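You operate a simulated robot arm through the tools that you are given. There is no shell and no other tool.

You run a simulated robot arm. Do the job below in one go: nothing can be reset, and whatever is moved stays where it is left.

Task
Test the stand outlet and the emergency light.
Fine: trip once, then reset; selector to TEST, one press of the orange button, then back to READY.

It is judged by the outcome, as a careful person would: the job done as asked, and still so three seconds after it is handed in. It fails if anything else is knocked over, pushed out of place, dropped, spilled or broken.

Robot
A 6-joint arm with a two-finger parallel gripper, fixed in place. Base frame: the origin is at the foot of the arm, x ahead of it, y to its left, z up; the work surface is at about z = 800. Readings come in mm, degrees, newtons and seconds.
With the tool pointing down near the work surface it reaches from about 240 to 640 mm from the base axis. Its first joint turns from -66.0 to 66.0 degrees. Payload 2.7 kg.
The tool frame sits at the grasp point between the pads (the TCP): z along the fingers, y along the line on which they close. The tips reach 23 mm beyond it. Largest opening 94 mm; finger width 38, thickness 10; the body of the gripper, 54 by 96 mm, starts 39 mm behind the TCP.
Orientation is told as [roll, pitch, yaw] about the base's x, y, z axes, in that order, counted from this pose: with the fingers straight down and closing along the base's y, the tool's x points along the base's -x, its y along +y and its z along -z.

Tools
- The arm moves only by the tool play_rows. Its argument "deltas" is a list of rows, each an object of numbers (a shift or turn left out is 0, a gripper value left out holds the last): "gripper": the opening in per cent of the stroke, from 0 (shut) to 100 (fully open); "x", "y", "z": the shift along the tool's x, y, z in units of 25 mm (1.0 is 25 mm); "rx", "ry", "rz": the turn, a rotation vector about the tool's x, y, z in units of 6 degrees (1.0 is 6 degrees). In form: [{"gripper": .., "x": .., "y": .., "z": .., "rx": .., "ry": .., "rz": ..}, ...]. A call has 1 to 20 rows; each row shifts and turns the commanded pose from where the row before left it, along the tool's axes as they then stand. A call with a number of a shift or a turn outside -1 to 1 is refused whole. Each row takes 0.2 s and may step no farther than 50 mm and 8.6 degrees from the row before; otherwise, or with a gripper value out of range, the whole call is refused. Where a pose cannot be reached the arm comes as near as it can. A force on the tool above 90 N (or 10 N above the force at the start of the call, whichever is more), or a blocked arm, ends the call early, and 0.2 s more pass. The fingers move at their own pace (about 45 mm/s each) and stop on an object; they squeeze with about 26 N. The grip force told is the motor's: it shows also when the fingers shut on nothing. Time passes only in rows, and 0.2 s behind the last, so rows that do not move let the fingers close. The reply holds the time, the measured pose of the TCP, the force on the tool along the base axes, the opening and the grip force, in the units named above and with some noise, with the torque about the TCP (base axes, N m) and any sound that the robot's microphone picked up.
- Cameras (640 x 400 px; columns grow to the right, rows downward): "scene" is fixed at [72.6, -433.6, 1423.4]; the picture's right is [0.88, -0.47, 0.00], its down [-0.17, -0.33, -0.93] and it looks along [0.43, 0.82, -0.37] (base axes); focal length 244 px, centre (320, 200). "wrist" rides on the gripper at [86, 16, -74] in the tool frame; the picture's right is [-0.18, 0.98, 0.00], its down [-0.58, -0.11, -0.81] and it looks along [-0.79, -0.15, 0.59] (tool axes); focal length 243 px, centre (320, 200). There is no depth. A picture from a camera that has moved, and an enlarged one, comes with that camera's place and axes in the base frame and with its lens. The place of the scene camera against the robot may be out by one fixed shift of up to 25 mm in any direction.
- snapshot(camera): a new picture of that camera. The clock stands still meanwhile.
- zoom(camera, box): a new picture of the part [left, top, right, bottom] of that camera's present view, enlarged. The clock stands still meanwhile.
- finish_job(): hands the job in; it is judged then, once.

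Nothing tells you positions but the pictures and the camera data. Unless the task says otherwise, let go and move clear before handing in.

The tools are called after "Call:" by a JSON object that holds its "name" and its "arguments". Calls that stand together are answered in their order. play_rows: Moves the arm, as the interface text tells. Its arguments: {"type":"object","properties":{"deltas":{"type":"array","items":{"type":"object","properties":{"gripper":{"type":"number"},"x":{"type":"number"},"y":{"type":"number"},"z":{"type":"number"},"rx":{"type":"number"},"ry":{"type":"number"},"rz":{"type":"number"}}}}},"required":["deltas"]} The other tools are called the same way: snapshot (camera) takes a picture; zoom (camera, box) takes an enlarged picture of a part of a camera's view; finish_job () hands the job in.

At the start:

```text
t: 0.0
position: [315.2, 170.5, 1232.0]
ee_rot: [0.0, 0.0, 0.0]
ft_force: [0.0, -0.2, -0.1]
torque: [0.0, -0.01, -0.01]
grip_width: 93.8
grip_force: 0.0
```

scene: 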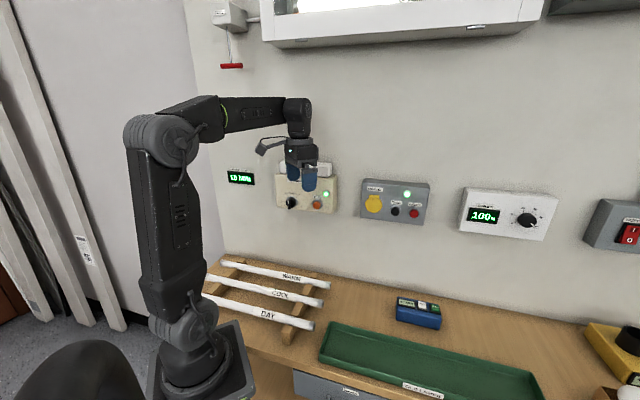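
wrist: 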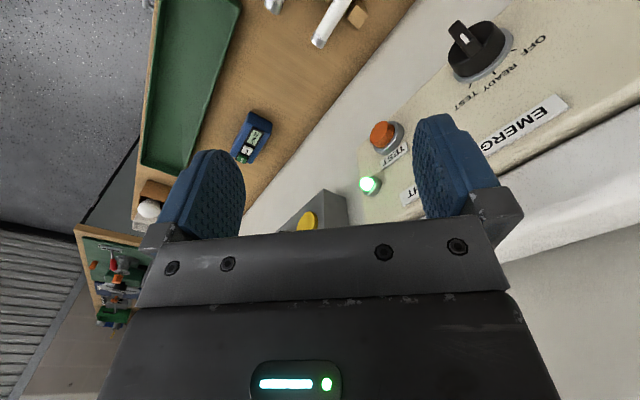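

I see a wall with an emergency-light box (selector, orange button, green lamp) behind the gripper, and a grey outlet box (yellow outlet, black and red buttons) to its right. I'll zoom in on both before moving.

Call:
{"name": "zoom", "arguments": {"camera": "scene", "box": [220, 140, 350, 221]}}

Call:
{"name": "zoom", "arguments": {"camera": "scene", "box": [340, 160, 450, 229]}}

Call:
{"name": "zoom", "arguments": {"camera": "scene", "box": [440, 160, 640, 285]}}

Call:
{"name": "zoom", "arguments": {"camera": "wrist", "box": [340, 0, 640, 220]}}

```text
4.92 times, centred on (285, 180) of scene
camera zoom: at [72.6, -433.6, 1423.4], right [0.88, -0.47, 0.0], down [-0.17, -0.33, -0.93], along [0.43, 0.82, -0.37], focal length 1200 px, centre (492, 296)
```

zoom: 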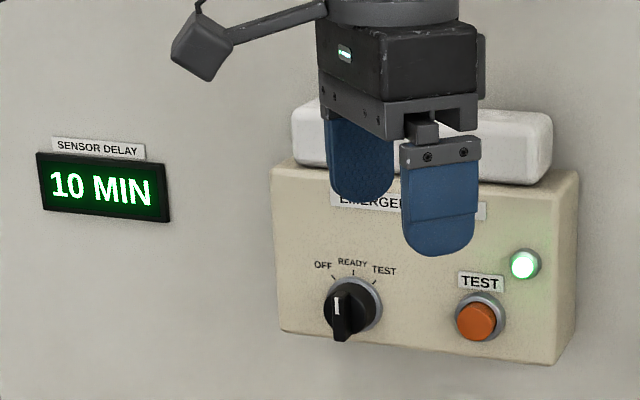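

```text
5.80 times, centred on (395, 194) of scene
camera zoom: at [72.6, -433.6, 1423.4], right [0.88, -0.47, 0.0], down [-0.17, -0.33, -0.93], along [0.43, 0.82, -0.37], focal length 1413 px, centre (-115, 232)
```

zoom: 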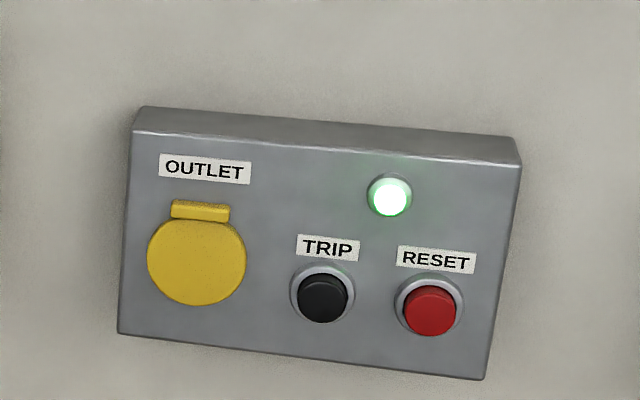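

```text
3.20 times, centred on (540, 222) of scene
camera zoom: at [72.6, -433.6, 1423.4], right [0.88, -0.47, 0.0], down [-0.17, -0.33, -0.93], along [0.43, 0.82, -0.37], focal length 780 px, centre (-384, 128)
```

zoom: 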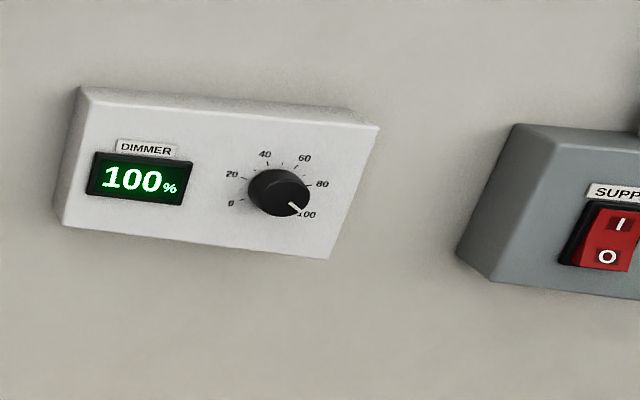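

```text
1.82 times, centred on (490, 110) of wrist
camera zoom: at [227.5, 188.7, 1306.4], right [0.18, 0.98, 0.0], down [0.58, -0.11, 0.81], along [0.79, -0.15, -0.59], focal length 441 px, centre (11, 364)
```

zoom: 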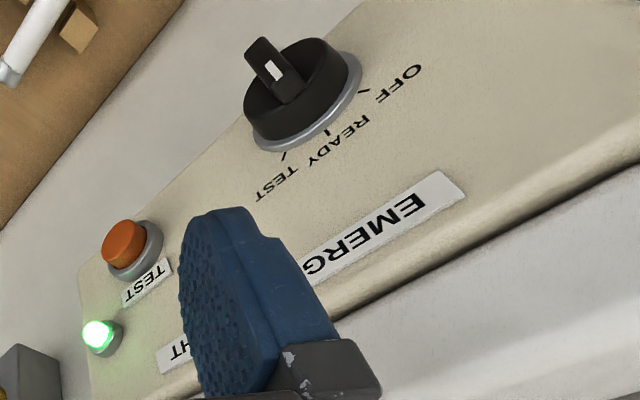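

The vanishing lines show the wall runs diagonally, facing roughly (-0.7,-0.7), with the emergency-light box near (350,305) to (410,230) and the outlet box near (590,60), both at about z 1080-1110. I'll back off slightly and yaw the tool 45° before pitching it toward the wall.

Call:
{"name": "play_rows", "arguments": {"deltas": [{"rz": -0.9375, "x": 0.3, "y": -0.2, "gripper": 0}, {"rz": -0.9375, "x": 0.3}, {"rz": -0.9375, "x": 0.3}, {"rz": -0.9375, "x": 0.3}, {"rz": -0.9375, "x": 0.3}, {"rz": -0.9375, "x": 0.3}, {"rz": -0.9375, "x": 0.3}, {"rz": -0.9375, "x": 0.3}]}}

Call:
{"name": "snapshot", "arguments": {"camera": "wrist"}}

Call:
{"name": "snapshot", "arguments": {"camera": "scene"}}

```text
t: 1.8
position: [259.5, 147.2, 1233.8]
ee_rot: [0.1, 0.0, 45.1]
ft_force: [-0.7, 0.3, 0.3]
torque: [-0.02, -0.02, 0.01]
grip_width: 0.3
grip_force: 26.1
```

```text
taken
camera wrist: at [186.0, 98.6, 1307.1], right [-0.57, 0.82, 0.0], down [0.49, 0.33, 0.81], along [0.66, 0.46, -0.59], focal length 243 px, centre (320, 200)
```

wrist: 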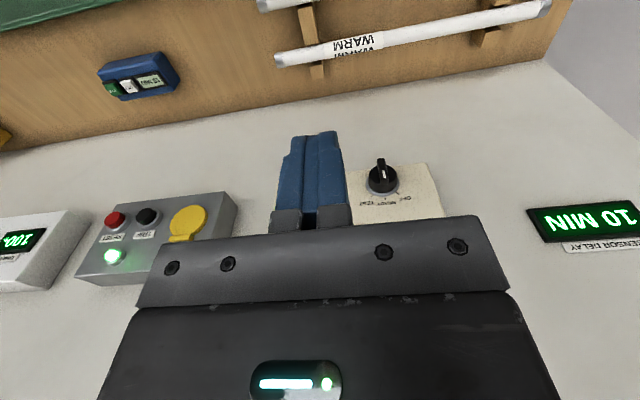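

```text
taken
```

scene: 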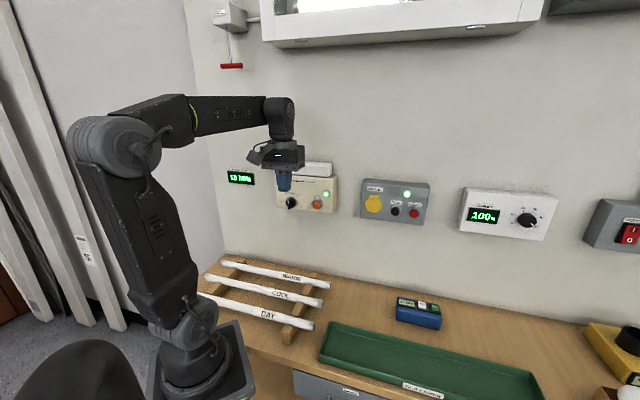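

The second wrist view puts the selector at about (321,282,1128) and the TRIP button at about (536,60,1136). Next I pitch the tool up so the fingers point at the wall.

Call:
{"name": "play_rows", "arguments": {"deltas": [{"ry": -1}, {"ry": -1}, {"ry": -1}, {"ry": -1}, {"ry": -1}, {"ry": -1}, {"ry": -1}, {"ry": -1}, {"ry": -1}, {"ry": -1}, {"ry": -1}, {"ry": -1}, {"ry": -1}, {"ry": -1}, {"ry": -1}]}}

Call:
{"name": "snapshot", "arguments": {"camera": "wrist"}}

Call:
{"name": "snapshot", "arguments": {"camera": "scene"}}

```text
t: 5.0
position: [261.2, 146.3, 1232.6]
ee_rot: [169.5, -89.9, -124.6]
ft_force: [-1.0, -0.3, 0.8]
torque: [0.01, 0.02, 0.0]
grip_width: 0.0
grip_force: 25.9
```

```text
taken
camera wrist: at [195.2, 106.7, 1145.4], right [-0.69, 0.69, 0.18], down [-0.49, -0.65, 0.58], along [0.52, 0.31, 0.79], focal length 243 px, centre (320, 200)
```

wrist: 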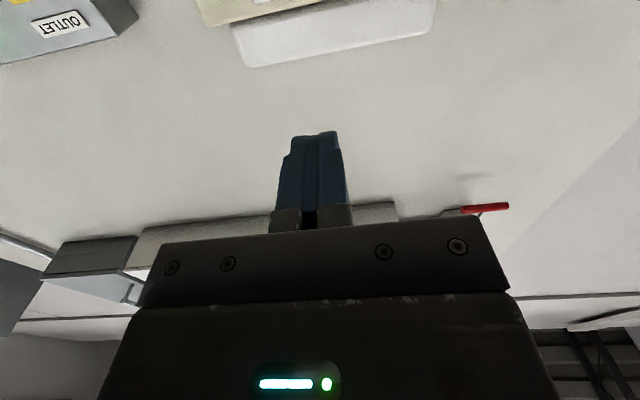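

```text
taken
```

scene: 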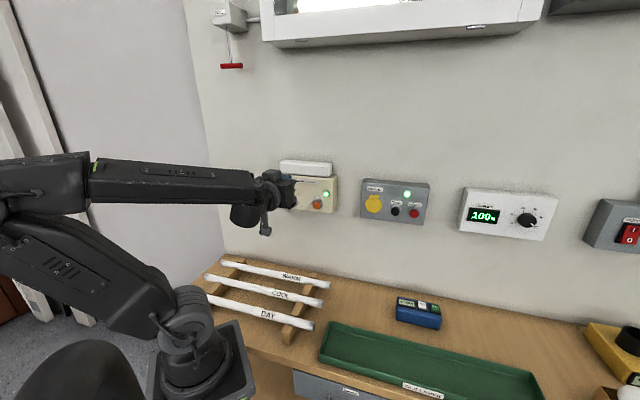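

The tool now points horizontally at the wall, about 140 mm away. I'll go down and right along the wall to get both boxes in view from below.

Call:
{"name": "play_rows", "arguments": {"deltas": [{"x": 0.5, "y": -0.5}, {"x": 0.5, "y": -0.5}, {"x": 0.5, "y": -0.5}, {"x": 0.5, "y": -0.5}, {"x": 0.5, "y": -0.5}, {"x": 0.5, "y": -0.5}, {"x": 0.5, "y": -0.5}, {"x": 0.5, "y": -0.5}, {"x": 0.5, "y": -0.5}, {"x": 0.5, "y": -0.5}, {"x": 0.5, "y": -0.2}, {"x": 0.5}]}}

Call:
{"name": "snapshot", "arguments": {"camera": "wrist"}}

Call:
{"name": "snapshot", "arguments": {"camera": "scene"}}

```text
t: 7.6
position: [352.9, 54.3, 1083.1]
ee_rot: [-170.3, -89.9, -144.6]
ft_force: [-0.3, 0.7, -0.2]
torque: [0.0, -0.02, 0.0]
grip_width: 0.0
grip_force: 25.5
```

```text
taken
camera wrist: at [287.6, 14.8, 995.6], right [-0.7, 0.69, 0.18], down [-0.49, -0.65, 0.58], along [0.52, 0.31, 0.79], focal length 243 px, centre (320, 200)
```

wrist: 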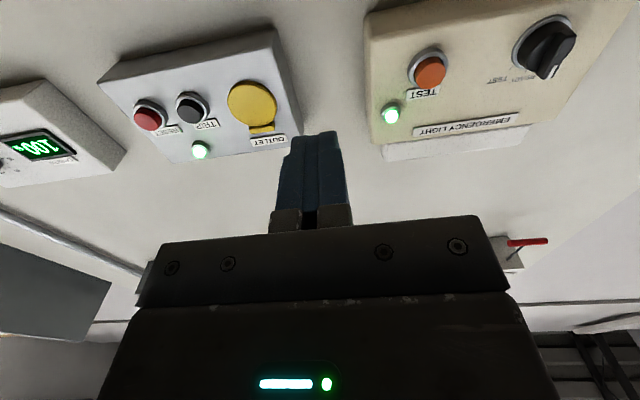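

```text
taken
```

scene: 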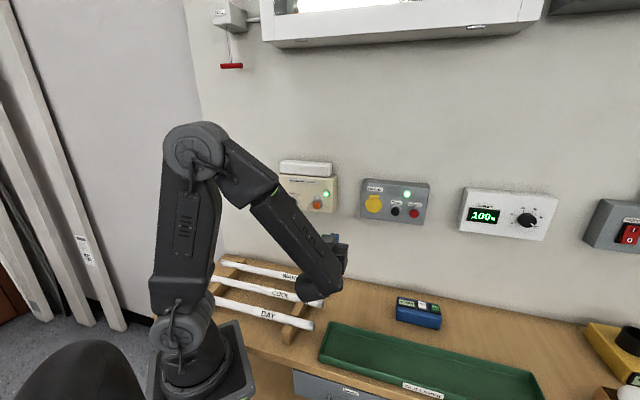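

This view shows both boxes well. I'll zoom in to measure the buttons.

Call:
{"name": "zoom", "arguments": {"camera": "wrist", "box": [80, 20, 320, 170]}}

Call:
{"name": "zoom", "arguments": {"camera": "wrist", "box": [360, 0, 640, 175]}}

```text
2.67 times, centred on (200, 95) of wrist
camera zoom: at [287.6, 14.8, 995.6], right [-0.7, 0.69, 0.18], down [-0.49, -0.65, 0.58], along [0.52, 0.31, 0.79], focal length 647 px, centre (640, 480)
```

zoom: 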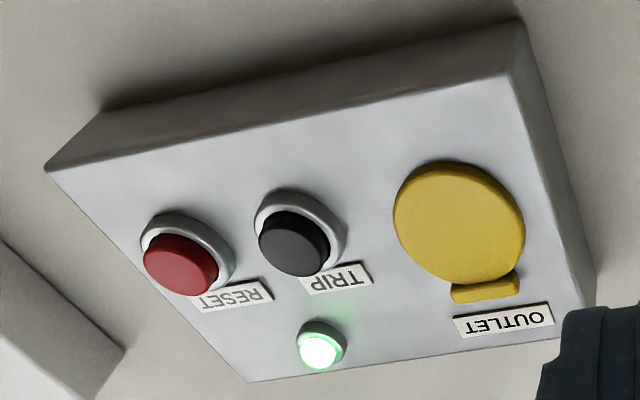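

```text
2.29 times, centred on (500, 88) of wrist
camera zoom: at [287.6, 14.8, 995.6], right [-0.7, 0.69, 0.18], down [-0.49, -0.65, 0.58], along [0.52, 0.31, 0.79], focal length 555 px, centre (-91, 457)
```

zoom: 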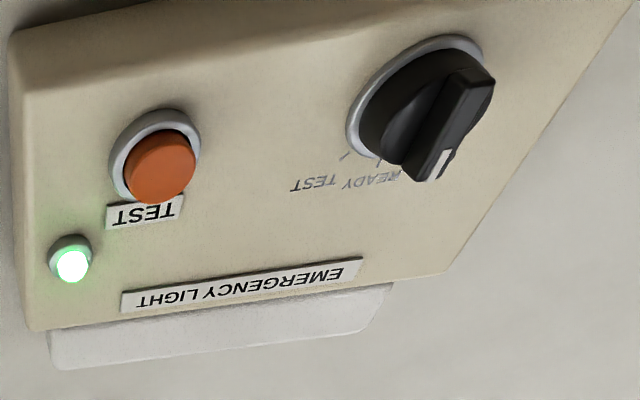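

The TRIP cap is at about (d=359, z=1122, n=445) in wall coordinates, RESET is about 51 mm to its right, and orange is at about (d=117, z=1115, n=427). I'll move in front of TRIP with clearance and check alignment.

Call:
{"name": "play_rows", "arguments": {"deltas": [{"x": -0.156, "y": -0.592, "z": 0.2}, {"x": -0.156, "y": -0.592, "z": 0.2}, {"x": -0.156, "y": -0.592, "z": 0.2}, {"x": -0.156, "y": -0.592, "z": 0.2}, {"x": -0.156, "y": -0.592, "z": 0.2}, {"x": -0.156, "y": -0.592, "z": 0.2}, {"x": -0.156, "y": -0.592, "z": 0.2}, {"x": -0.156, "y": -0.592, "z": 0.2}, {"x": -0.156, "y": -0.592, "z": 0.2}, {"x": -0.156, "y": -0.592, "z": 0.2}, {}]}}

Call:
{"name": "snapshot", "arguments": {"camera": "wrist"}}

Call:
{"name": "zoom", "arguments": {"camera": "scene", "box": [300, 140, 460, 240]}}

```text
t: 10.0
position: [492.8, -15.4, 1120.8]
ee_rot: [132.3, -89.8, -87.4]
ft_force: [-1.0, 1.2, 0.2]
torque: [0.0, -0.01, -0.03]
grip_width: 0.0
grip_force: 25.6
```

```text
taken
camera wrist: at [426.7, -55.1, 1033.9], right [-0.69, 0.69, 0.18], down [-0.49, -0.65, 0.58], along [0.52, 0.31, 0.79], focal length 243 px, centre (320, 200)
```

wrist: 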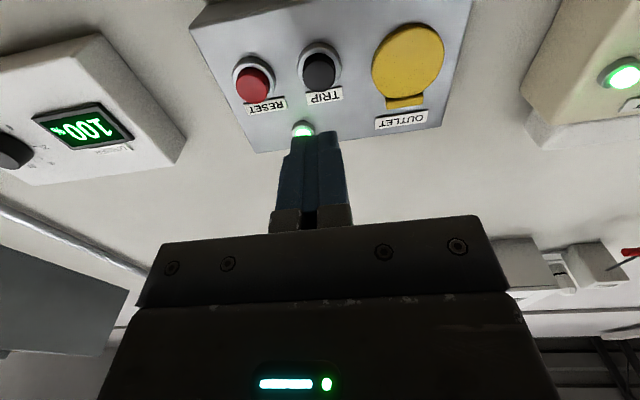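

```text
4.00 times, centred on (380, 190) of scene
camera zoom: at [72.6, -433.6, 1423.4], right [0.88, -0.47, 0.0], down [-0.17, -0.33, -0.93], along [0.43, 0.82, -0.37], focal length 975 px, centre (80, 240)
```

zoom: 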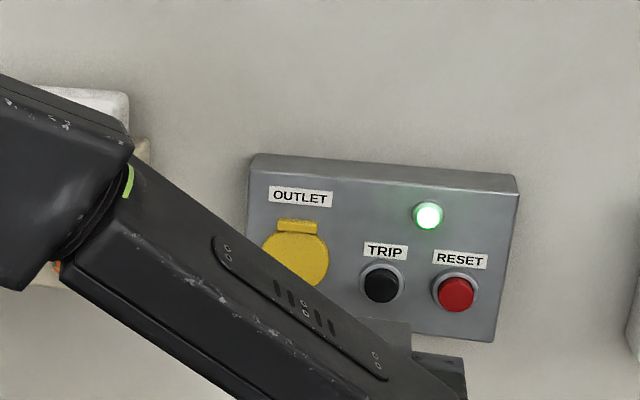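

The tool sits in front of the outlet box. I'll zoom in to refine the TRIP position before approaching.

Call:
{"name": "zoom", "arguments": {"camera": "wrist", "box": [180, 0, 480, 188]}}

```text
2.13 times, centred on (330, 94) of wrist
camera zoom: at [426.7, -55.1, 1033.9], right [-0.69, 0.69, 0.18], down [-0.49, -0.65, 0.58], along [0.52, 0.31, 0.79], focal length 516 px, centre (299, 426)
```

zoom: 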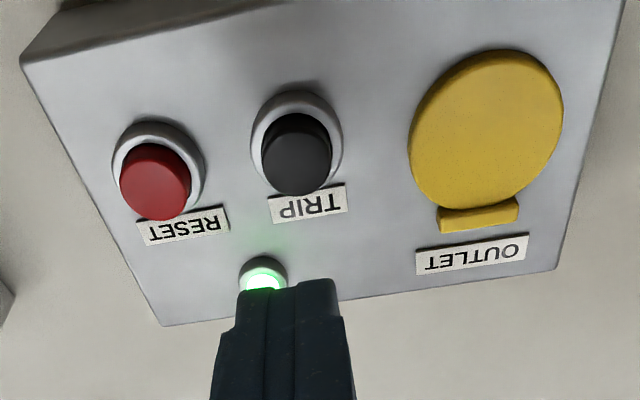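

TRIP is confirmed at about d=357.6, z=1121, n≈443, and the tool is aligned to within 2 mm. I'll approach to about 12 mm short.

Call:
{"name": "play_rows", "arguments": {"deltas": [{"y": 0.07, "z": 0.4}, {"z": 0.4}, {"z": 0.4}, {"z": 0.4}, {"z": 0.4}, {"z": 0.4}, {"z": 0.3}, {}]}}

Call:
{"name": "zoom", "arguments": {"camera": "wrist", "box": [180, 0, 480, 188]}}

Call:
{"name": "zoom", "arguments": {"camera": "scene", "box": [300, 140, 460, 240]}}

```text
t: 11.8
position: [538.2, 34.6, 1120.9]
ee_rot: [150.1, -89.8, -105.1]
ft_force: [0.0, -0.5, -0.5]
torque: [0.03, 0.0, -0.02]
grip_width: 0.1
grip_force: 26.1
```

```text
2.13 times, centred on (330, 94) of wrist
camera zoom: at [473.1, -5.5, 1034.1], right [-0.7, 0.69, 0.18], down [-0.49, -0.65, 0.58], along [0.52, 0.31, 0.79], focal length 516 px, centre (299, 426)
```

zoom: 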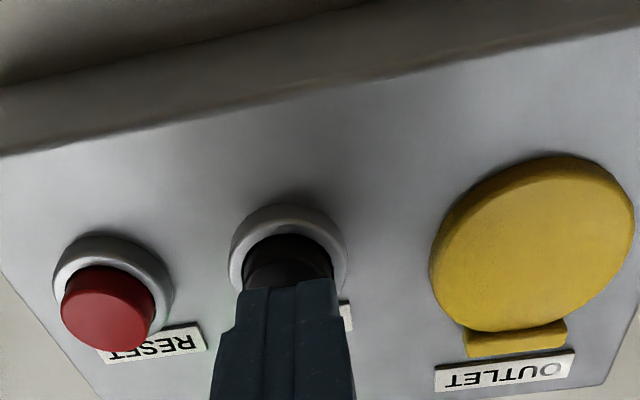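

```text
4.00 times, centred on (380, 190) of scene
camera zoom: at [72.6, -433.6, 1423.4], right [0.88, -0.47, 0.0], down [-0.17, -0.33, -0.93], along [0.43, 0.82, -0.37], focal length 975 px, centre (80, 240)
```

zoom: 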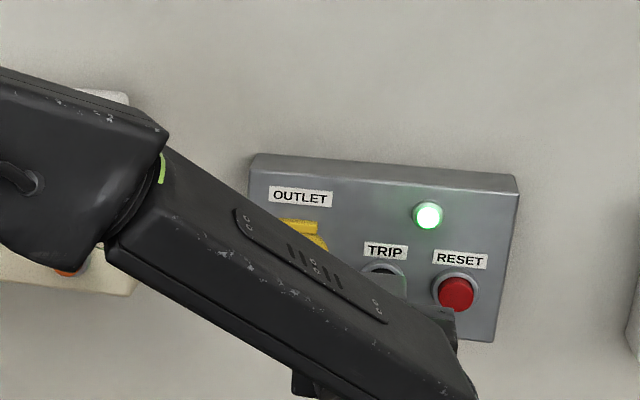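

The tips are about 15 mm from the TRIP cap and centred. I'll advance slowly and watch force and lamp.

Call:
{"name": "play_rows", "arguments": {"deltas": [{"z": 0.08}, {"z": 0.08}, {"z": 0.08}, {"z": 0.08}, {"z": 0.08}, {}]}}

```text
t: 13.2
position: [545.4, 40.2, 1120.5]
ee_rot: [142.8, -89.9, -97.8]
ft_force: [-0.2, -0.5, 0.3]
torque: [0.0, 0.0, 0.0]
grip_width: 0.0
grip_force: 25.9
```

Call:
{"name": "play_rows", "arguments": {"deltas": [{"z": 0.06}, {"z": 0.06}, {}]}}

Call:
{"name": "zoom", "arguments": {"camera": "wrist", "box": [230, 40, 410, 152]}}

```text
t: 14.0
position: [547.6, 41.8, 1121.2]
ee_rot: [129.7, -89.9, -84.7]
ft_force: [-0.6, -1.4, -2.0]
torque: [0.01, -0.01, 0.0]
grip_width: 0.0
grip_force: 25.7
heard: click
```

```text
3.56 times, centred on (320, 96) of wrist
camera zoom: at [482.3, 3.6, 1034.1], right [-0.69, 0.69, 0.19], down [-0.49, -0.65, 0.58], along [0.52, 0.31, 0.79], focal length 863 px, centre (320, 570)
```

zoom: 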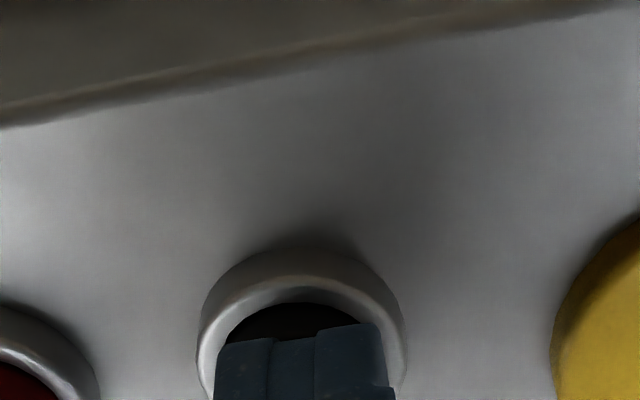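

A click was heard with only light force. I'll check the lamp.

Call:
{"name": "zoom", "arguments": {"camera": "scene", "box": [300, 140, 460, 240]}}

```text
4.00 times, centred on (380, 190) of scene
camera zoom: at [72.5, -433.7, 1423.3], right [0.88, -0.47, 0.0], down [-0.17, -0.33, -0.93], along [0.43, 0.82, -0.37], focal length 975 px, centre (80, 240)
```

zoom: 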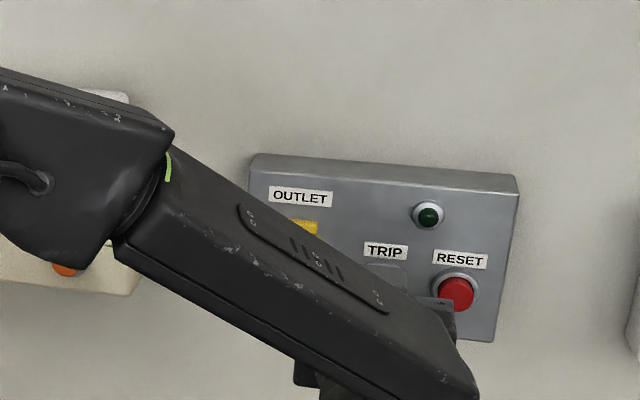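

The outlet lamp went off, so it tripped once. I'll back straight out, then shift 51.5 mm right to RESET.

Call:
{"name": "play_rows", "arguments": {"deltas": [{"z": -0.2}, {"z": -0.4}, {"z": -0.4}, {"z": -0.4}, {}]}}

Call:
{"name": "zoom", "arguments": {"camera": "scene", "box": [300, 140, 460, 240]}}

Call:
{"name": "zoom", "arguments": {"camera": "wrist", "box": [180, 0, 480, 188]}}

```text
t: 15.2
position: [522.8, 17.9, 1120.4]
ee_rot: [161.9, -90.0, -116.9]
ft_force: [-0.7, 0.1, -0.3]
torque: [0.02, -0.02, -0.02]
grip_width: 0.0
grip_force: 25.8
```

```text
4.00 times, centred on (380, 190) of scene
camera zoom: at [72.6, -433.6, 1423.4], right [0.88, -0.47, 0.0], down [-0.18, -0.33, -0.93], along [0.43, 0.82, -0.37], focal length 975 px, centre (80, 240)
```

zoom: 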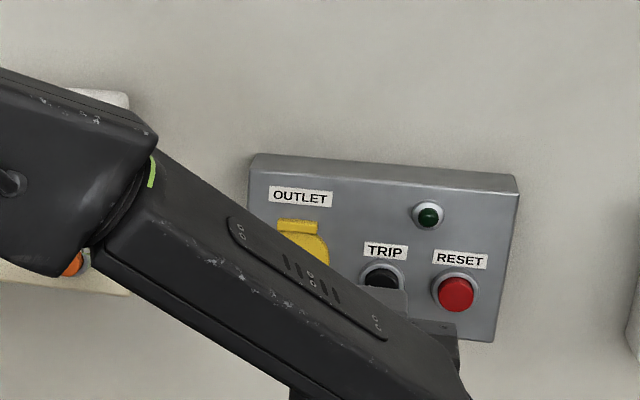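

```text
2.13 times, centred on (330, 94) of wrist
camera zoom: at [457.9, -21.4, 1033.8], right [-0.7, 0.69, 0.18], down [-0.49, -0.65, 0.58], along [0.52, 0.31, 0.79], focal length 516 px, centre (299, 426)
```

zoom: 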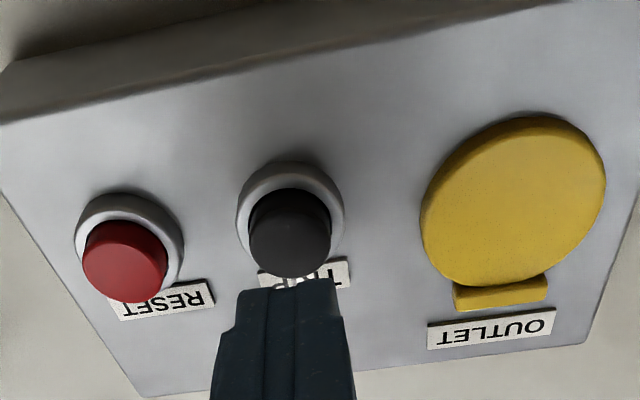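

TRIP has sprung back and the lamp is off as expected. Moving across to RESET.

Call:
{"name": "play_rows", "arguments": {"deltas": [{"y": -0.52}, {"y": -0.52}, {"y": -0.52}, {"y": -0.5}, {}]}}

Call:
{"name": "zoom", "arguments": {"camera": "wrist", "box": [180, 0, 480, 188]}}

```text
t: 16.4
position: [559.1, -17.8, 1121.4]
ee_rot: [139.6, -89.9, -94.6]
ft_force: [-0.1, 0.3, 0.8]
torque: [-0.03, 0.03, -0.03]
grip_width: 0.2
grip_force: 26.5
```

```text
2.13 times, centred on (330, 94) of wrist
camera zoom: at [494.7, -57.2, 1034.4], right [-0.7, 0.69, 0.18], down [-0.49, -0.65, 0.58], along [0.52, 0.31, 0.79], focal length 516 px, centre (299, 426)
```

zoom: 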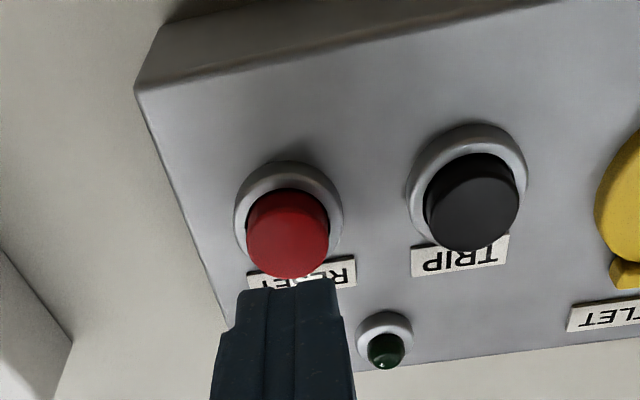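

RESET is lined up exactly as TRIP was. I'll approach to just short of contact, then press gently.

Call:
{"name": "play_rows", "arguments": {"deltas": [{"z": 0.4}, {"z": 0.4}, {"z": 0.3}, {"z": 0.08}, {"z": 0.08}, {}]}}

Call:
{"name": "play_rows", "arguments": {"deltas": [{"z": 0.06}, {"z": 0.06}, {}]}}

Call:
{"name": "zoom", "arguments": {"camera": "scene", "box": [300, 140, 460, 240]}}

```text
t: 17.8
position: [581.6, 5.1, 1120.8]
ee_rot: [153.0, -89.9, -108.0]
ft_force: [0.2, 0.5, -0.6]
torque: [0.01, -0.02, 0.01]
grip_width: 0.1
grip_force: 25.7
```

```text
t: 18.6
position: [584.8, 6.6, 1120.9]
ee_rot: [124.5, -89.9, -79.6]
ft_force: [-2.0, -1.4, -0.7]
torque: [-0.05, 0.01, 0.04]
grip_width: 0.0
grip_force: 25.8
heard: click
```

```text
4.00 times, centred on (380, 190) of scene
camera zoom: at [72.5, -433.7, 1423.4], right [0.88, -0.47, 0.0], down [-0.17, -0.33, -0.93], along [0.43, 0.82, -0.37], focal length 975 px, centre (80, 240)
```

zoom: 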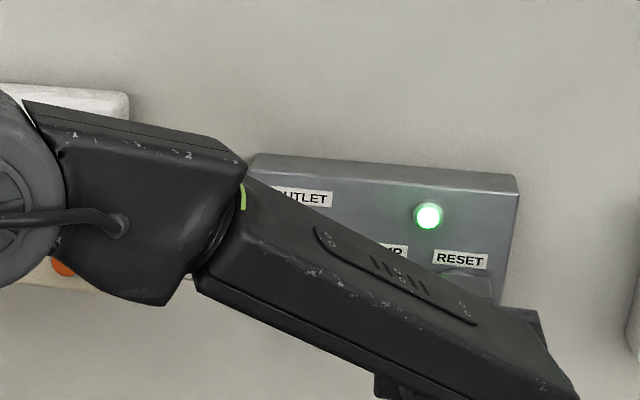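

The outlet lamp is green again after a single RESET press. I'll back out and travel left along the wall to the emergency-light box.

Call:
{"name": "play_rows", "arguments": {"deltas": [{"z": -0.2}, {"z": -0.4}, {"z": -0.5}, {"z": -0.6}, {"z": -0.6}, {"z": -0.6}, {"z": -0.6}, {}]}}

Call:
{"name": "zoom", "arguments": {"camera": "scene", "box": [300, 140, 460, 240]}}

Call:
{"name": "play_rows", "arguments": {"deltas": [{"y": 0.4}, {"y": 0.8}, {"y": 0.8}, {"y": 0.8}, {"y": 0.8}, {"y": 0.8}, {"y": 0.8}, {"y": 0.8}, {"y": 0.8}, {"y": 0.8, "x": 0.2}, {"y": 0.8, "x": 0.2}, {"y": 0.8, "x": 0.2}, {"y": 0.8, "x": 0.2}, {"y": 0.8, "x": 0.2}, {"y": 0.8, "x": 0.2}, {"y": 0.6}, {"y": 0.3}, {}]}}

Call:
{"name": "snapshot", "arguments": {"camera": "wrist"}}

Call:
{"name": "snapshot", "arguments": {"camera": "scene"}}

```text
t: 20.4
position: [521.7, -57.1, 1120.7]
ee_rot: [149.2, -89.9, -104.1]
ft_force: [-0.3, 0.7, -0.1]
torque: [0.0, -0.02, -0.03]
grip_width: 0.2
grip_force: 26.0
```

```text
4.00 times, centred on (380, 190) of scene
camera zoom: at [72.5, -433.6, 1423.4], right [0.88, -0.47, 0.0], down [-0.18, -0.33, -0.93], along [0.43, 0.82, -0.37], focal length 975 px, centre (80, 240)
```

zoom: 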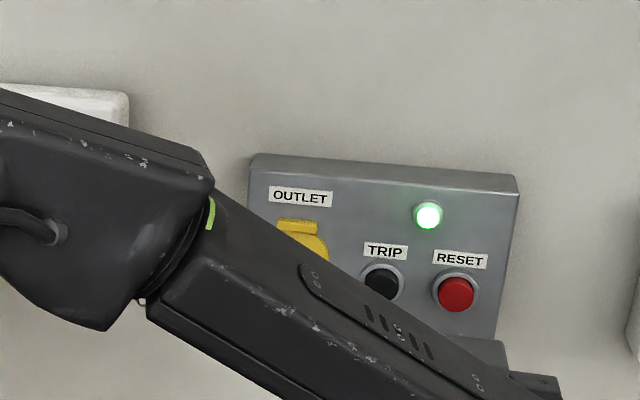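

```text
t: 24.2
position: [317.7, 166.9, 1096.6]
ee_rot: [150.2, -90.2, -105.4]
ft_force: [-0.6, 0.8, -0.4]
torque: [0.01, -0.01, -0.01]
grip_width: 0.0
grip_force: 26.3
out of reach, approached as far as the arm can: row 16, 17
```

```text
taken
camera wrist: at [252.4, 127.3, 1009.9], right [-0.7, 0.69, 0.18], down [-0.49, -0.65, 0.58], along [0.52, 0.31, 0.79], focal length 243 px, centre (320, 200)
```

wrist: 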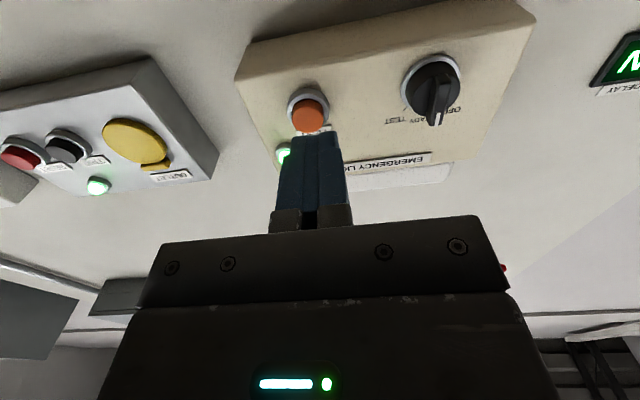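

```text
taken
```

scene: 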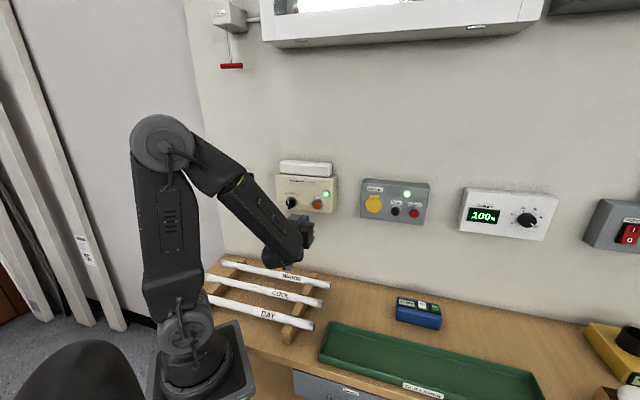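

The outlet is done, with its lamp green. The arm hit an inner reach limit at d≈107, n≈343, so I'll measure the selector from here before choosing an approach.

Call:
{"name": "zoom", "arguments": {"camera": "wrist", "box": [360, 20, 520, 145]}}

Call:
{"name": "zoom", "arguments": {"camera": "wrist", "box": [230, 0, 550, 200]}}

Call:
{"name": "zoom", "arguments": {"camera": "scene", "box": [265, 170, 345, 220]}}

```text
3.20 times, centred on (440, 82) of wrist
camera zoom: at [252.4, 127.3, 1009.9], right [-0.7, 0.69, 0.18], down [-0.49, -0.65, 0.58], along [0.52, 0.31, 0.79], focal length 776 px, centre (-64, 576)
```

zoom: 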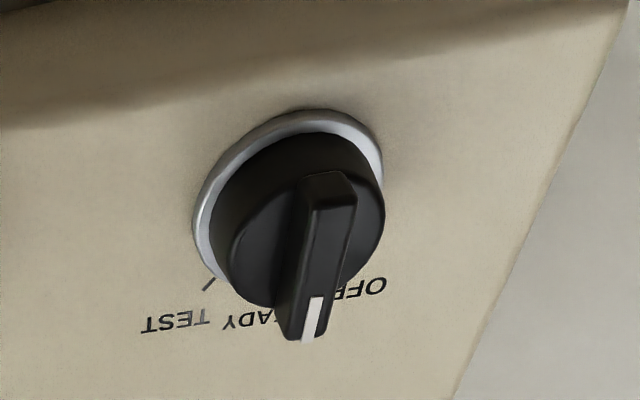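

```text
2.00 times, centred on (390, 100) of wrist
camera zoom: at [252.4, 127.3, 1009.9], right [-0.7, 0.69, 0.18], down [-0.49, -0.65, 0.58], along [0.52, 0.31, 0.79], focal length 485 px, centre (180, 400)
```

zoom: 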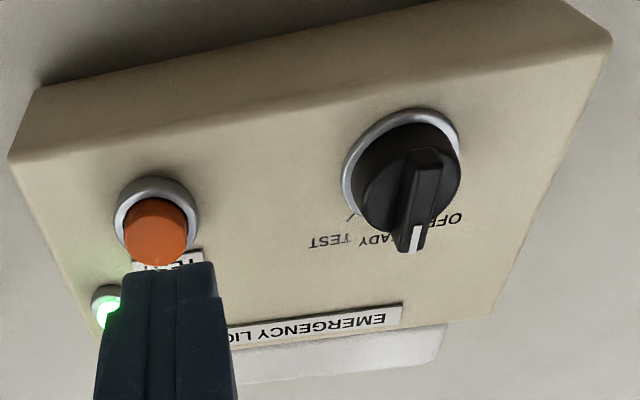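

```text
8.00 times, centred on (305, 195) of scene
camera zoom: at [72.6, -433.6, 1423.4], right [0.88, -0.47, 0.0], down [-0.17, -0.33, -0.93], along [0.43, 0.82, -0.37], focal length 1950 px, centre (440, 240)
```

zoom: 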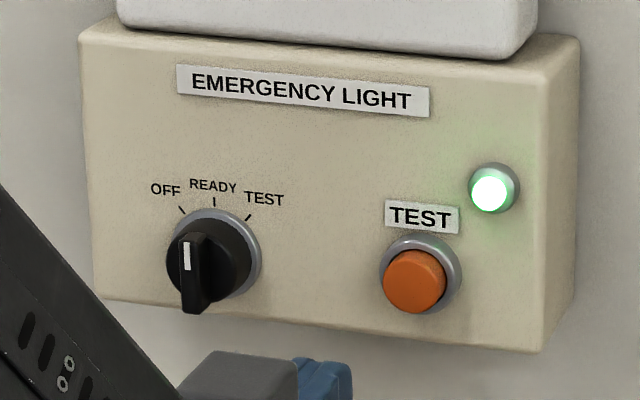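

The selector ring centres at about (d=26, z=1115) and its bar front is at n≈407, so I need TCP n≥365 to stay in reach. First I move 30 mm toward the wall and read the pose back.

Call:
{"name": "play_rows", "arguments": {"deltas": [{"z": 0.4}, {"z": 0.4}, {"z": 0.4}, {}]}}

```text
t: 25.2
position: [338.5, 188.0, 1097.1]
ee_rot: [163.8, -89.8, -118.8]
ft_force: [0.5, -0.2, 0.4]
torque: [-0.01, 0.01, 0.02]
grip_width: 0.0
grip_force: 26.0
```

The commanded pose now matches the actual one (n=372, tips at about 395). I'll slide left to the selector with the gripper partly open and staying just in front of the bar.

Call:
{"name": "play_rows", "arguments": {"deltas": [{"x": -0.24, "z": -0.1, "gripper": 45}, {"x": -0.24, "y": 0.3}, {"x": -0.24, "y": 0.4}, {"y": 0.4}, {"y": 0.4}, {"y": 0.4}, {"y": 0.4}, {"y": 0.4}, {"y": 0.3}, {}]}}

Call:
{"name": "snapshot", "arguments": {"camera": "wrist"}}

Call:
{"name": "zoom", "arguments": {"camera": "wrist", "box": [200, 0, 440, 150]}}

Call:
{"name": "zoom", "arguments": {"camera": "scene", "box": [225, 150, 345, 225]}}

```text
t: 27.4
position: [293.6, 242.0, 1118.6]
ee_rot: [157.4, -89.8, -112.4]
ft_force: [0.0, 0.0, -0.1]
torque: [0.0, 0.0, -0.02]
grip_width: 42.2
grip_force: 0.0
out of reach, approached as far as the arm can: row 7, 8, 9
```

```text
taken
camera wrist: at [228.8, 202.2, 1031.4], right [-0.7, 0.69, 0.18], down [-0.49, -0.65, 0.58], along [0.52, 0.31, 0.79], focal length 243 px, centre (320, 200)
```

wrist: 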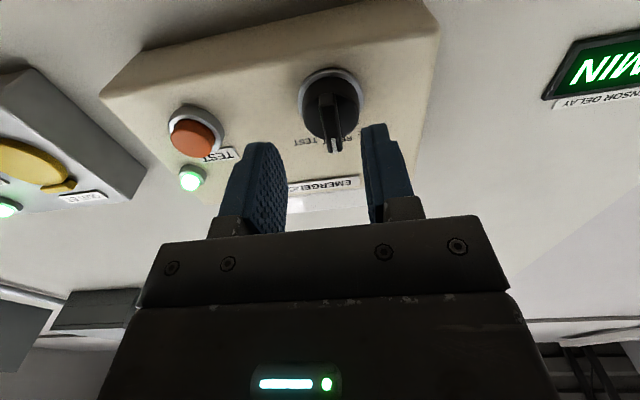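

```text
2.67 times, centred on (320, 75) of wrist
camera zoom: at [228.8, 202.2, 1031.4], right [-0.7, 0.69, 0.18], down [-0.49, -0.65, 0.58], along [0.52, 0.31, 0.79], focal length 647 px, centre (320, 533)
```

zoom: 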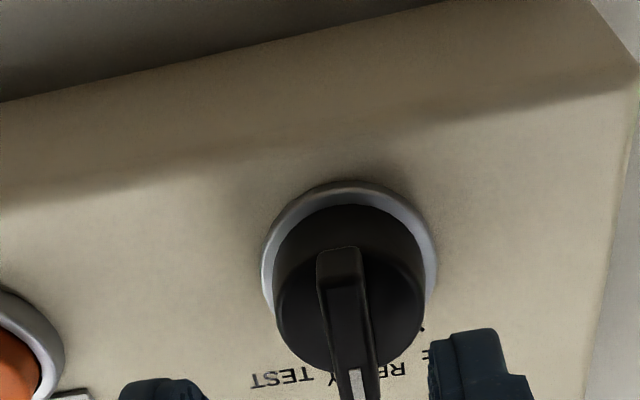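

```text
5.33 times, centred on (285, 188) of scene
camera zoom: at [72.6, -433.6, 1423.4], right [0.88, -0.47, 0.0], down [-0.17, -0.33, -0.93], along [0.43, 0.82, -0.37], focal length 1300 px, centre (507, 267)
```

zoom: 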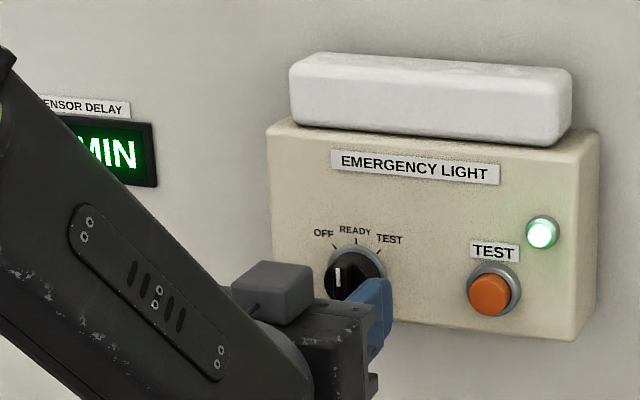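

The tips straddle the bar, which sits about 9 mm left of centre, and the reach limit eases as I go deeper. I'll advance gently, then shift left and slightly down to centre on the knob.

Call:
{"name": "play_rows", "arguments": {"deltas": [{"z": 0.12, "x": 0.05}, {"z": 0.12, "x": 0.05}, {"z": 0.12, "x": 0.05}, {"z": 0.1}, {}]}}

Call:
{"name": "play_rows", "arguments": {"deltas": [{"y": 0.1}, {"y": 0.1}, {"y": 0.1}, {"y": 0.06}, {}]}}

Call:
{"name": "zoom", "arguments": {"camera": "wrist", "box": [200, 40, 440, 190]}}

Call:
{"name": "zoom", "arguments": {"camera": "scene", "box": [265, 170, 345, 220]}}

```text
t: 28.6
position: [303.9, 250.2, 1115.4]
ee_rot: [151.2, -89.9, -106.1]
ft_force: [0.6, -0.1, -0.7]
torque: [0.0, 0.0, 0.01]
grip_width: 42.1
grip_force: 0.1
```

```text
t: 29.8
position: [295.2, 256.6, 1115.4]
ee_rot: [145.4, -89.9, -100.3]
ft_force: [0.2, -0.1, -0.3]
torque: [-0.02, 0.01, 0.01]
grip_width: 42.4
grip_force: 0.0
```

```text
2.67 times, centred on (320, 115) of wrist
camera zoom: at [231.1, 217.0, 1028.7], right [-0.7, 0.69, 0.18], down [-0.49, -0.65, 0.58], along [0.52, 0.31, 0.79], focal length 647 px, centre (320, 427)
```

zoom: 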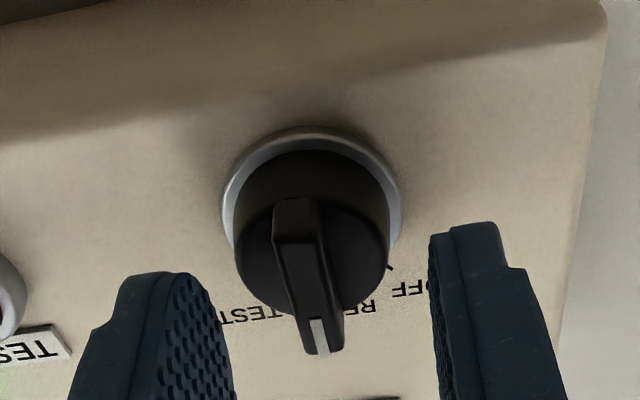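

```text
8.00 times, centred on (305, 195) of scene
camera zoom: at [72.6, -433.6, 1423.4], right [0.88, -0.47, 0.0], down [-0.17, -0.33, -0.93], along [0.43, 0.82, -0.37], focal length 1950 px, centre (440, 240)
```

zoom: 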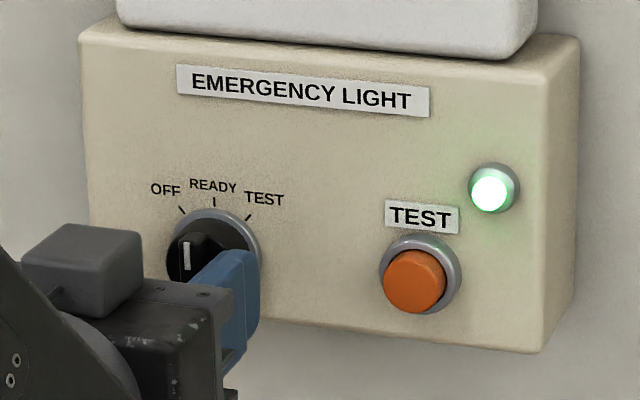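

The gripper is centred on the knob (d≈27, z≈1114), with the tips 6 mm past the bar's front. I'll go 8 mm deeper and close on the bar.

Call:
{"name": "play_rows", "arguments": {"deltas": [{"z": 0.1, "x": 0.04}, {"z": 0.1, "x": 0.03}, {"z": 0.1}, {}]}}

Call:
{"name": "zoom", "arguments": {"camera": "wrist", "box": [200, 40, 440, 190]}}

```text
t: 30.8
position: [300.6, 261.7, 1113.4]
ee_rot: [160.9, -89.9, -115.9]
ft_force: [-0.8, -0.1, -0.5]
torque: [0.01, 0.01, -0.04]
grip_width: 42.5
grip_force: 0.0
```

```text
2.67 times, centred on (320, 115) of wrist
camera zoom: at [236.6, 222.6, 1026.4], right [-0.7, 0.69, 0.18], down [-0.49, -0.65, 0.58], along [0.52, 0.31, 0.79], focal length 647 px, centre (320, 427)
```

zoom: 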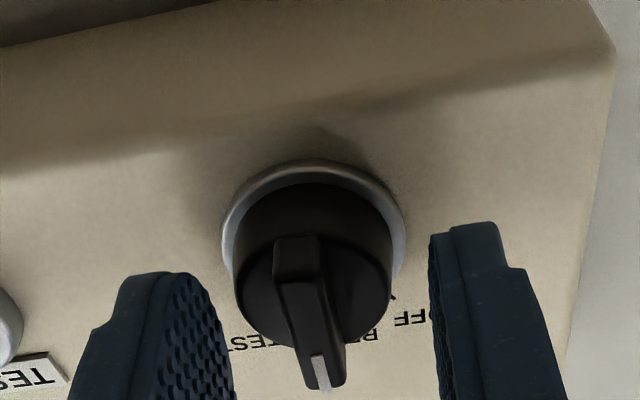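

No contact yet, and the bar sits between the fingers. I'll close to about 17 mm first to check centring.

Call:
{"name": "play_rows", "arguments": {"deltas": [{"gripper": 18}, {}, {}]}}

Call:
{"name": "zoom", "arguments": {"camera": "wrist", "box": [240, 60, 400, 160]}}

```text
t: 31.6
position: [301.8, 262.6, 1113.2]
ee_rot: [145.8, -89.8, -100.8]
ft_force: [0.4, -0.5, -0.1]
torque: [0.01, 0.02, 0.0]
grip_width: 16.8
grip_force: 0.0
```

```text
4.00 times, centred on (320, 110) of wrist
camera zoom: at [236.5, 222.5, 1026.3], right [-0.7, 0.69, 0.18], down [-0.49, -0.65, 0.58], along [0.52, 0.31, 0.79], focal length 970 px, centre (320, 560)
```

zoom: 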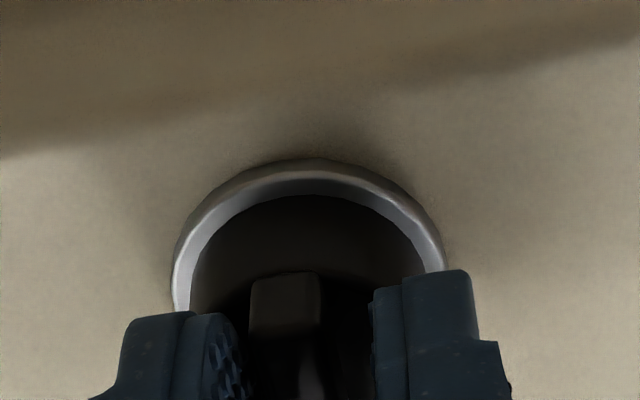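

The bar looks centred between the pads. Closing to grip.

Call:
{"name": "play_rows", "arguments": {"deltas": [{"gripper": 0}, {}, {}, {}]}}

Call:
{"name": "zoom", "arguments": {"camera": "wrist", "box": [240, 60, 400, 160]}}

Call:
{"name": "zoom", "arguments": {"camera": "scene", "box": [265, 170, 345, 220]}}

```text
t: 32.6
position: [303.0, 261.4, 1113.2]
ee_rot: [107.0, -89.8, -62.2]
ft_force: [14.4, -19.1, 0.0]
torque: [-0.09, 0.18, -0.37]
grip_width: 9.0
grip_force: 45.4
```

```text
4.00 times, centred on (320, 110) of wrist
camera zoom: at [237.4, 221.7, 1026.4], right [-0.69, 0.7, 0.19], down [-0.49, -0.65, 0.58], along [0.53, 0.31, 0.79], focal length 970 px, centre (320, 560)
```

zoom: 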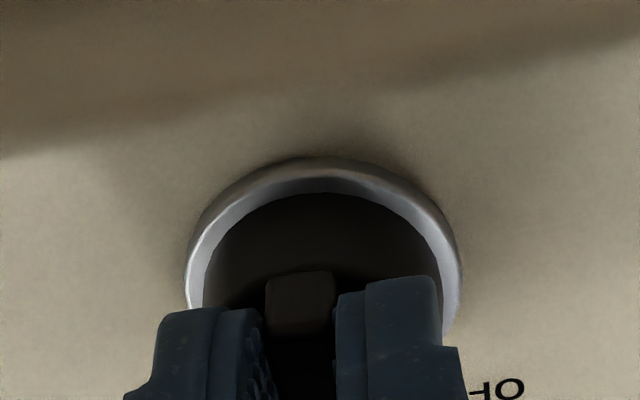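

```text
8.00 times, centred on (305, 195) of scene
camera zoom: at [73.0, -434.3, 1423.1], right [0.88, -0.47, 0.0], down [-0.18, -0.33, -0.93], along [0.43, 0.82, -0.37], focal length 1950 px, centre (440, 240)
```

zoom: 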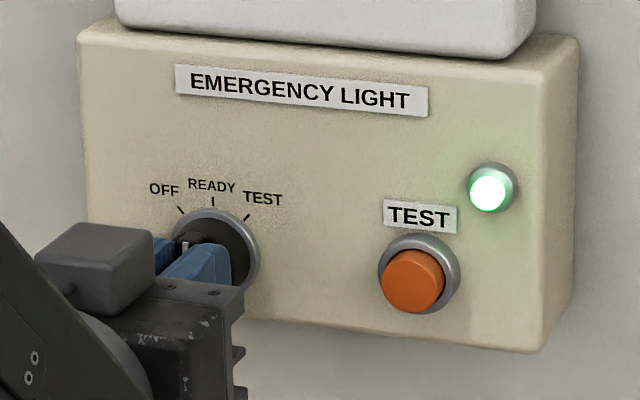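

The grip closed on the bar (9 mm), with a side force of about 24 N showing the command is about 2 mm too far left. I'll shift right to relieve it before turning.

Call:
{"name": "play_rows", "arguments": {"deltas": [{"y": -0.04}, {"y": -0.04}, {}, {}]}}

```text
t: 33.6
position: [303.3, 260.8, 1113.7]
ee_rot: [173.9, -90.0, -128.8]
ft_force: [9.1, 2.4, 2.4]
torque: [-0.94, 0.97, -0.13]
grip_width: 9.0
grip_force: 45.0
```

Side force is down to about 5 N. Now I turn the selector clockwise toward TEST in small steps.

Call:
{"name": "play_rows", "arguments": {"deltas": [{"rz": 0.5}, {"rz": 0.5}, {"rz": 0.5}, {}]}}

Call:
{"name": "zoom", "arguments": {"camera": "scene", "box": [265, 170, 345, 220]}}

```text
t: 34.6
position: [302.8, 261.4, 1112.5]
ee_rot: [91.0, -80.9, -46.0]
ft_force: [-4.9, -2.1, -0.2]
torque: [0.89, -0.91, -0.2]
grip_width: 8.9
grip_force: 44.9
```

```text
8.00 times, centred on (305, 195) of scene
camera zoom: at [72.4, -433.7, 1423.3], right [0.88, -0.47, 0.0], down [-0.17, -0.33, -0.93], along [0.43, 0.82, -0.37], focal length 1950 px, centre (440, 240)
```

zoom: 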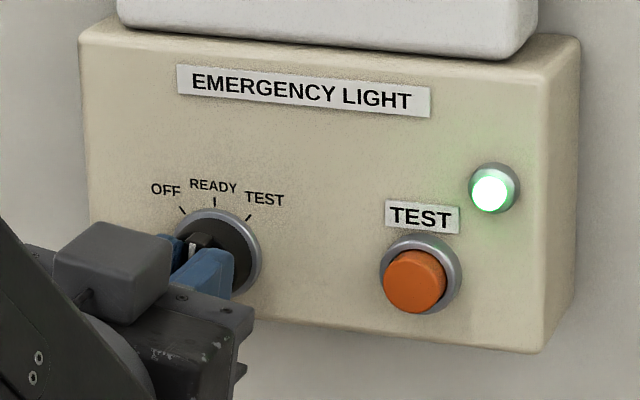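

The bar is turning with the gripper. Continuing.

Call:
{"name": "play_rows", "arguments": {"deltas": [{"rz": 0.7}, {"rz": 0.7}, {"rz": 0.7}, {"rz": 0.7}, {}]}}

Call:
{"name": "zoom", "arguments": {"camera": "scene", "box": [265, 170, 345, 220]}}

```text
t: 35.8
position: [302.5, 262.2, 1112.8]
ee_rot: [90.4, -64.1, -45.4]
ft_force: [-8.0, 2.1, 11.4]
torque: [-0.53, 0.53, 0.48]
grip_width: 8.6
grip_force: 45.0
```

```text
8.00 times, centred on (305, 195) of scene
camera zoom: at [72.2, -433.7, 1423.4], right [0.88, -0.47, 0.0], down [-0.17, -0.33, -0.93], along [0.43, 0.82, -0.37], focal length 1950 px, centre (440, 240)
```

zoom: 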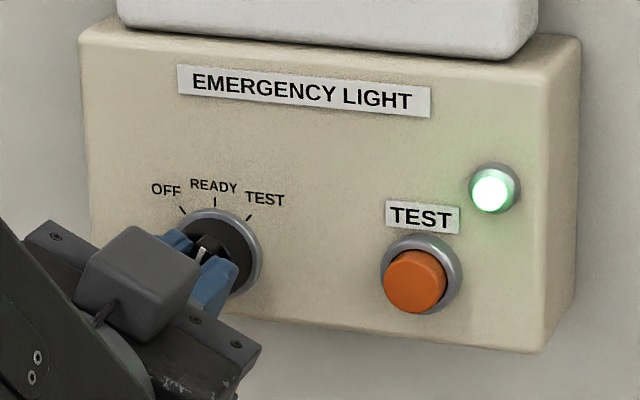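

The selector is at about 26°, and the TEST tick is about 40° from READY by my measurement. Another ~14°.

Call:
{"name": "play_rows", "arguments": {"deltas": [{"rz": 0.6}, {"rz": 0.6}, {"rz": 0.6}, {"rz": 0.55}, {}]}}

Call:
{"name": "zoom", "arguments": {"camera": "scene", "box": [265, 170, 345, 220]}}

Call:
{"name": "zoom", "arguments": {"camera": "wrist", "box": [200, 40, 440, 190]}}

```text
t: 37.0
position: [302.3, 262.0, 1112.6]
ee_rot: [90.1, -50.0, -44.9]
ft_force: [-13.2, 19.8, 5.6]
torque: [0.52, -0.6, -0.29]
grip_width: 8.8
grip_force: 44.7
```

```text
8.00 times, centred on (305, 195) of scene
camera zoom: at [72.0, -433.1, 1423.6], right [0.88, -0.47, 0.0], down [-0.17, -0.33, -0.93], along [0.43, 0.82, -0.37], focal length 1950 px, centre (440, 240)
```

zoom: 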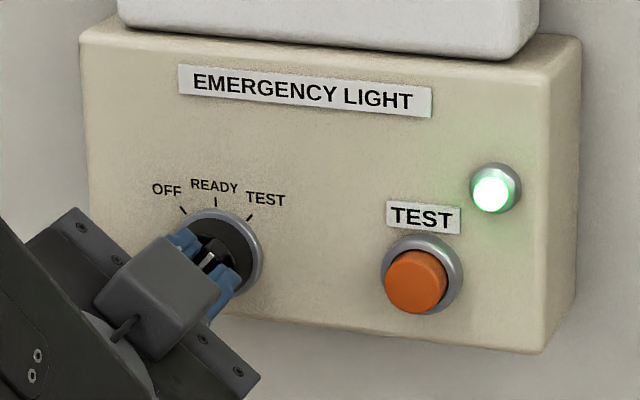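

```text
2.67 times, centred on (320, 115) of wrist
camera zoom: at [200.4, 258.3, 1057.2], right [-0.45, 0.45, 0.77], down [-0.24, -0.89, 0.37], along [0.86, -0.02, 0.51], focal length 647 px, centre (320, 427)
```

zoom: 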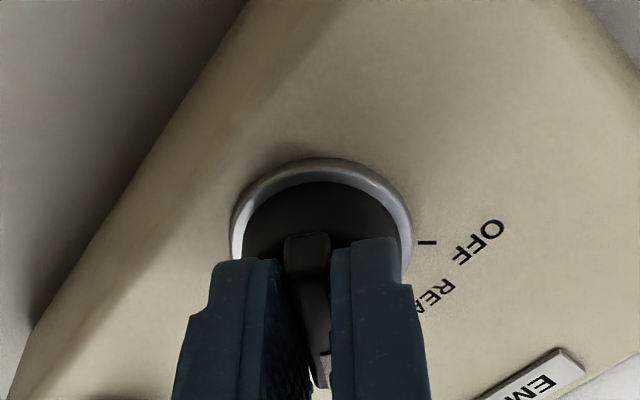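

The tool has turned 40° with some side force building. I'll relieve that by shifting about 1.5 mm left, then nudge a little further to feel for a stop.

Call:
{"name": "play_rows", "arguments": {"deltas": [{"y": 0.046, "x": 0.039}, {}, {}]}}

Call:
{"name": "play_rows", "arguments": {"deltas": [{"rz": 0.25}, {"rz": 0.25}, {}]}}

Call:
{"name": "zoom", "arguments": {"camera": "scene", "box": [265, 170, 345, 220]}}

```text
t: 37.8
position: [302.5, 261.2, 1114.1]
ee_rot: [90.0, -49.9, -45.2]
ft_force: [-6.5, 3.1, 9.8]
torque: [-0.59, 0.59, 0.95]
grip_width: 8.9
grip_force: 44.7
```

```text
t: 38.6
position: [302.0, 262.3, 1113.0]
ee_rot: [90.2, -47.1, -45.2]
ft_force: [-0.4, 6.8, 7.0]
torque: [-0.59, -0.36, 0.33]
grip_width: 8.9
grip_force: 45.0
```

```text
8.00 times, centred on (305, 195) of scene
camera zoom: at [72.5, -433.5, 1423.4], right [0.88, -0.47, 0.0], down [-0.17, -0.33, -0.93], along [0.43, 0.82, -0.37], focal length 1950 px, centre (440, 240)
```

zoom: 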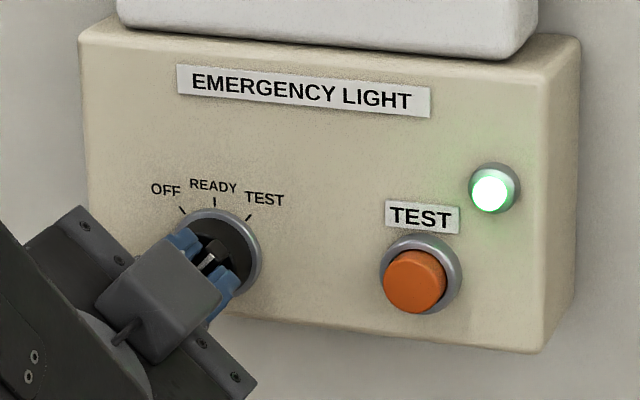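

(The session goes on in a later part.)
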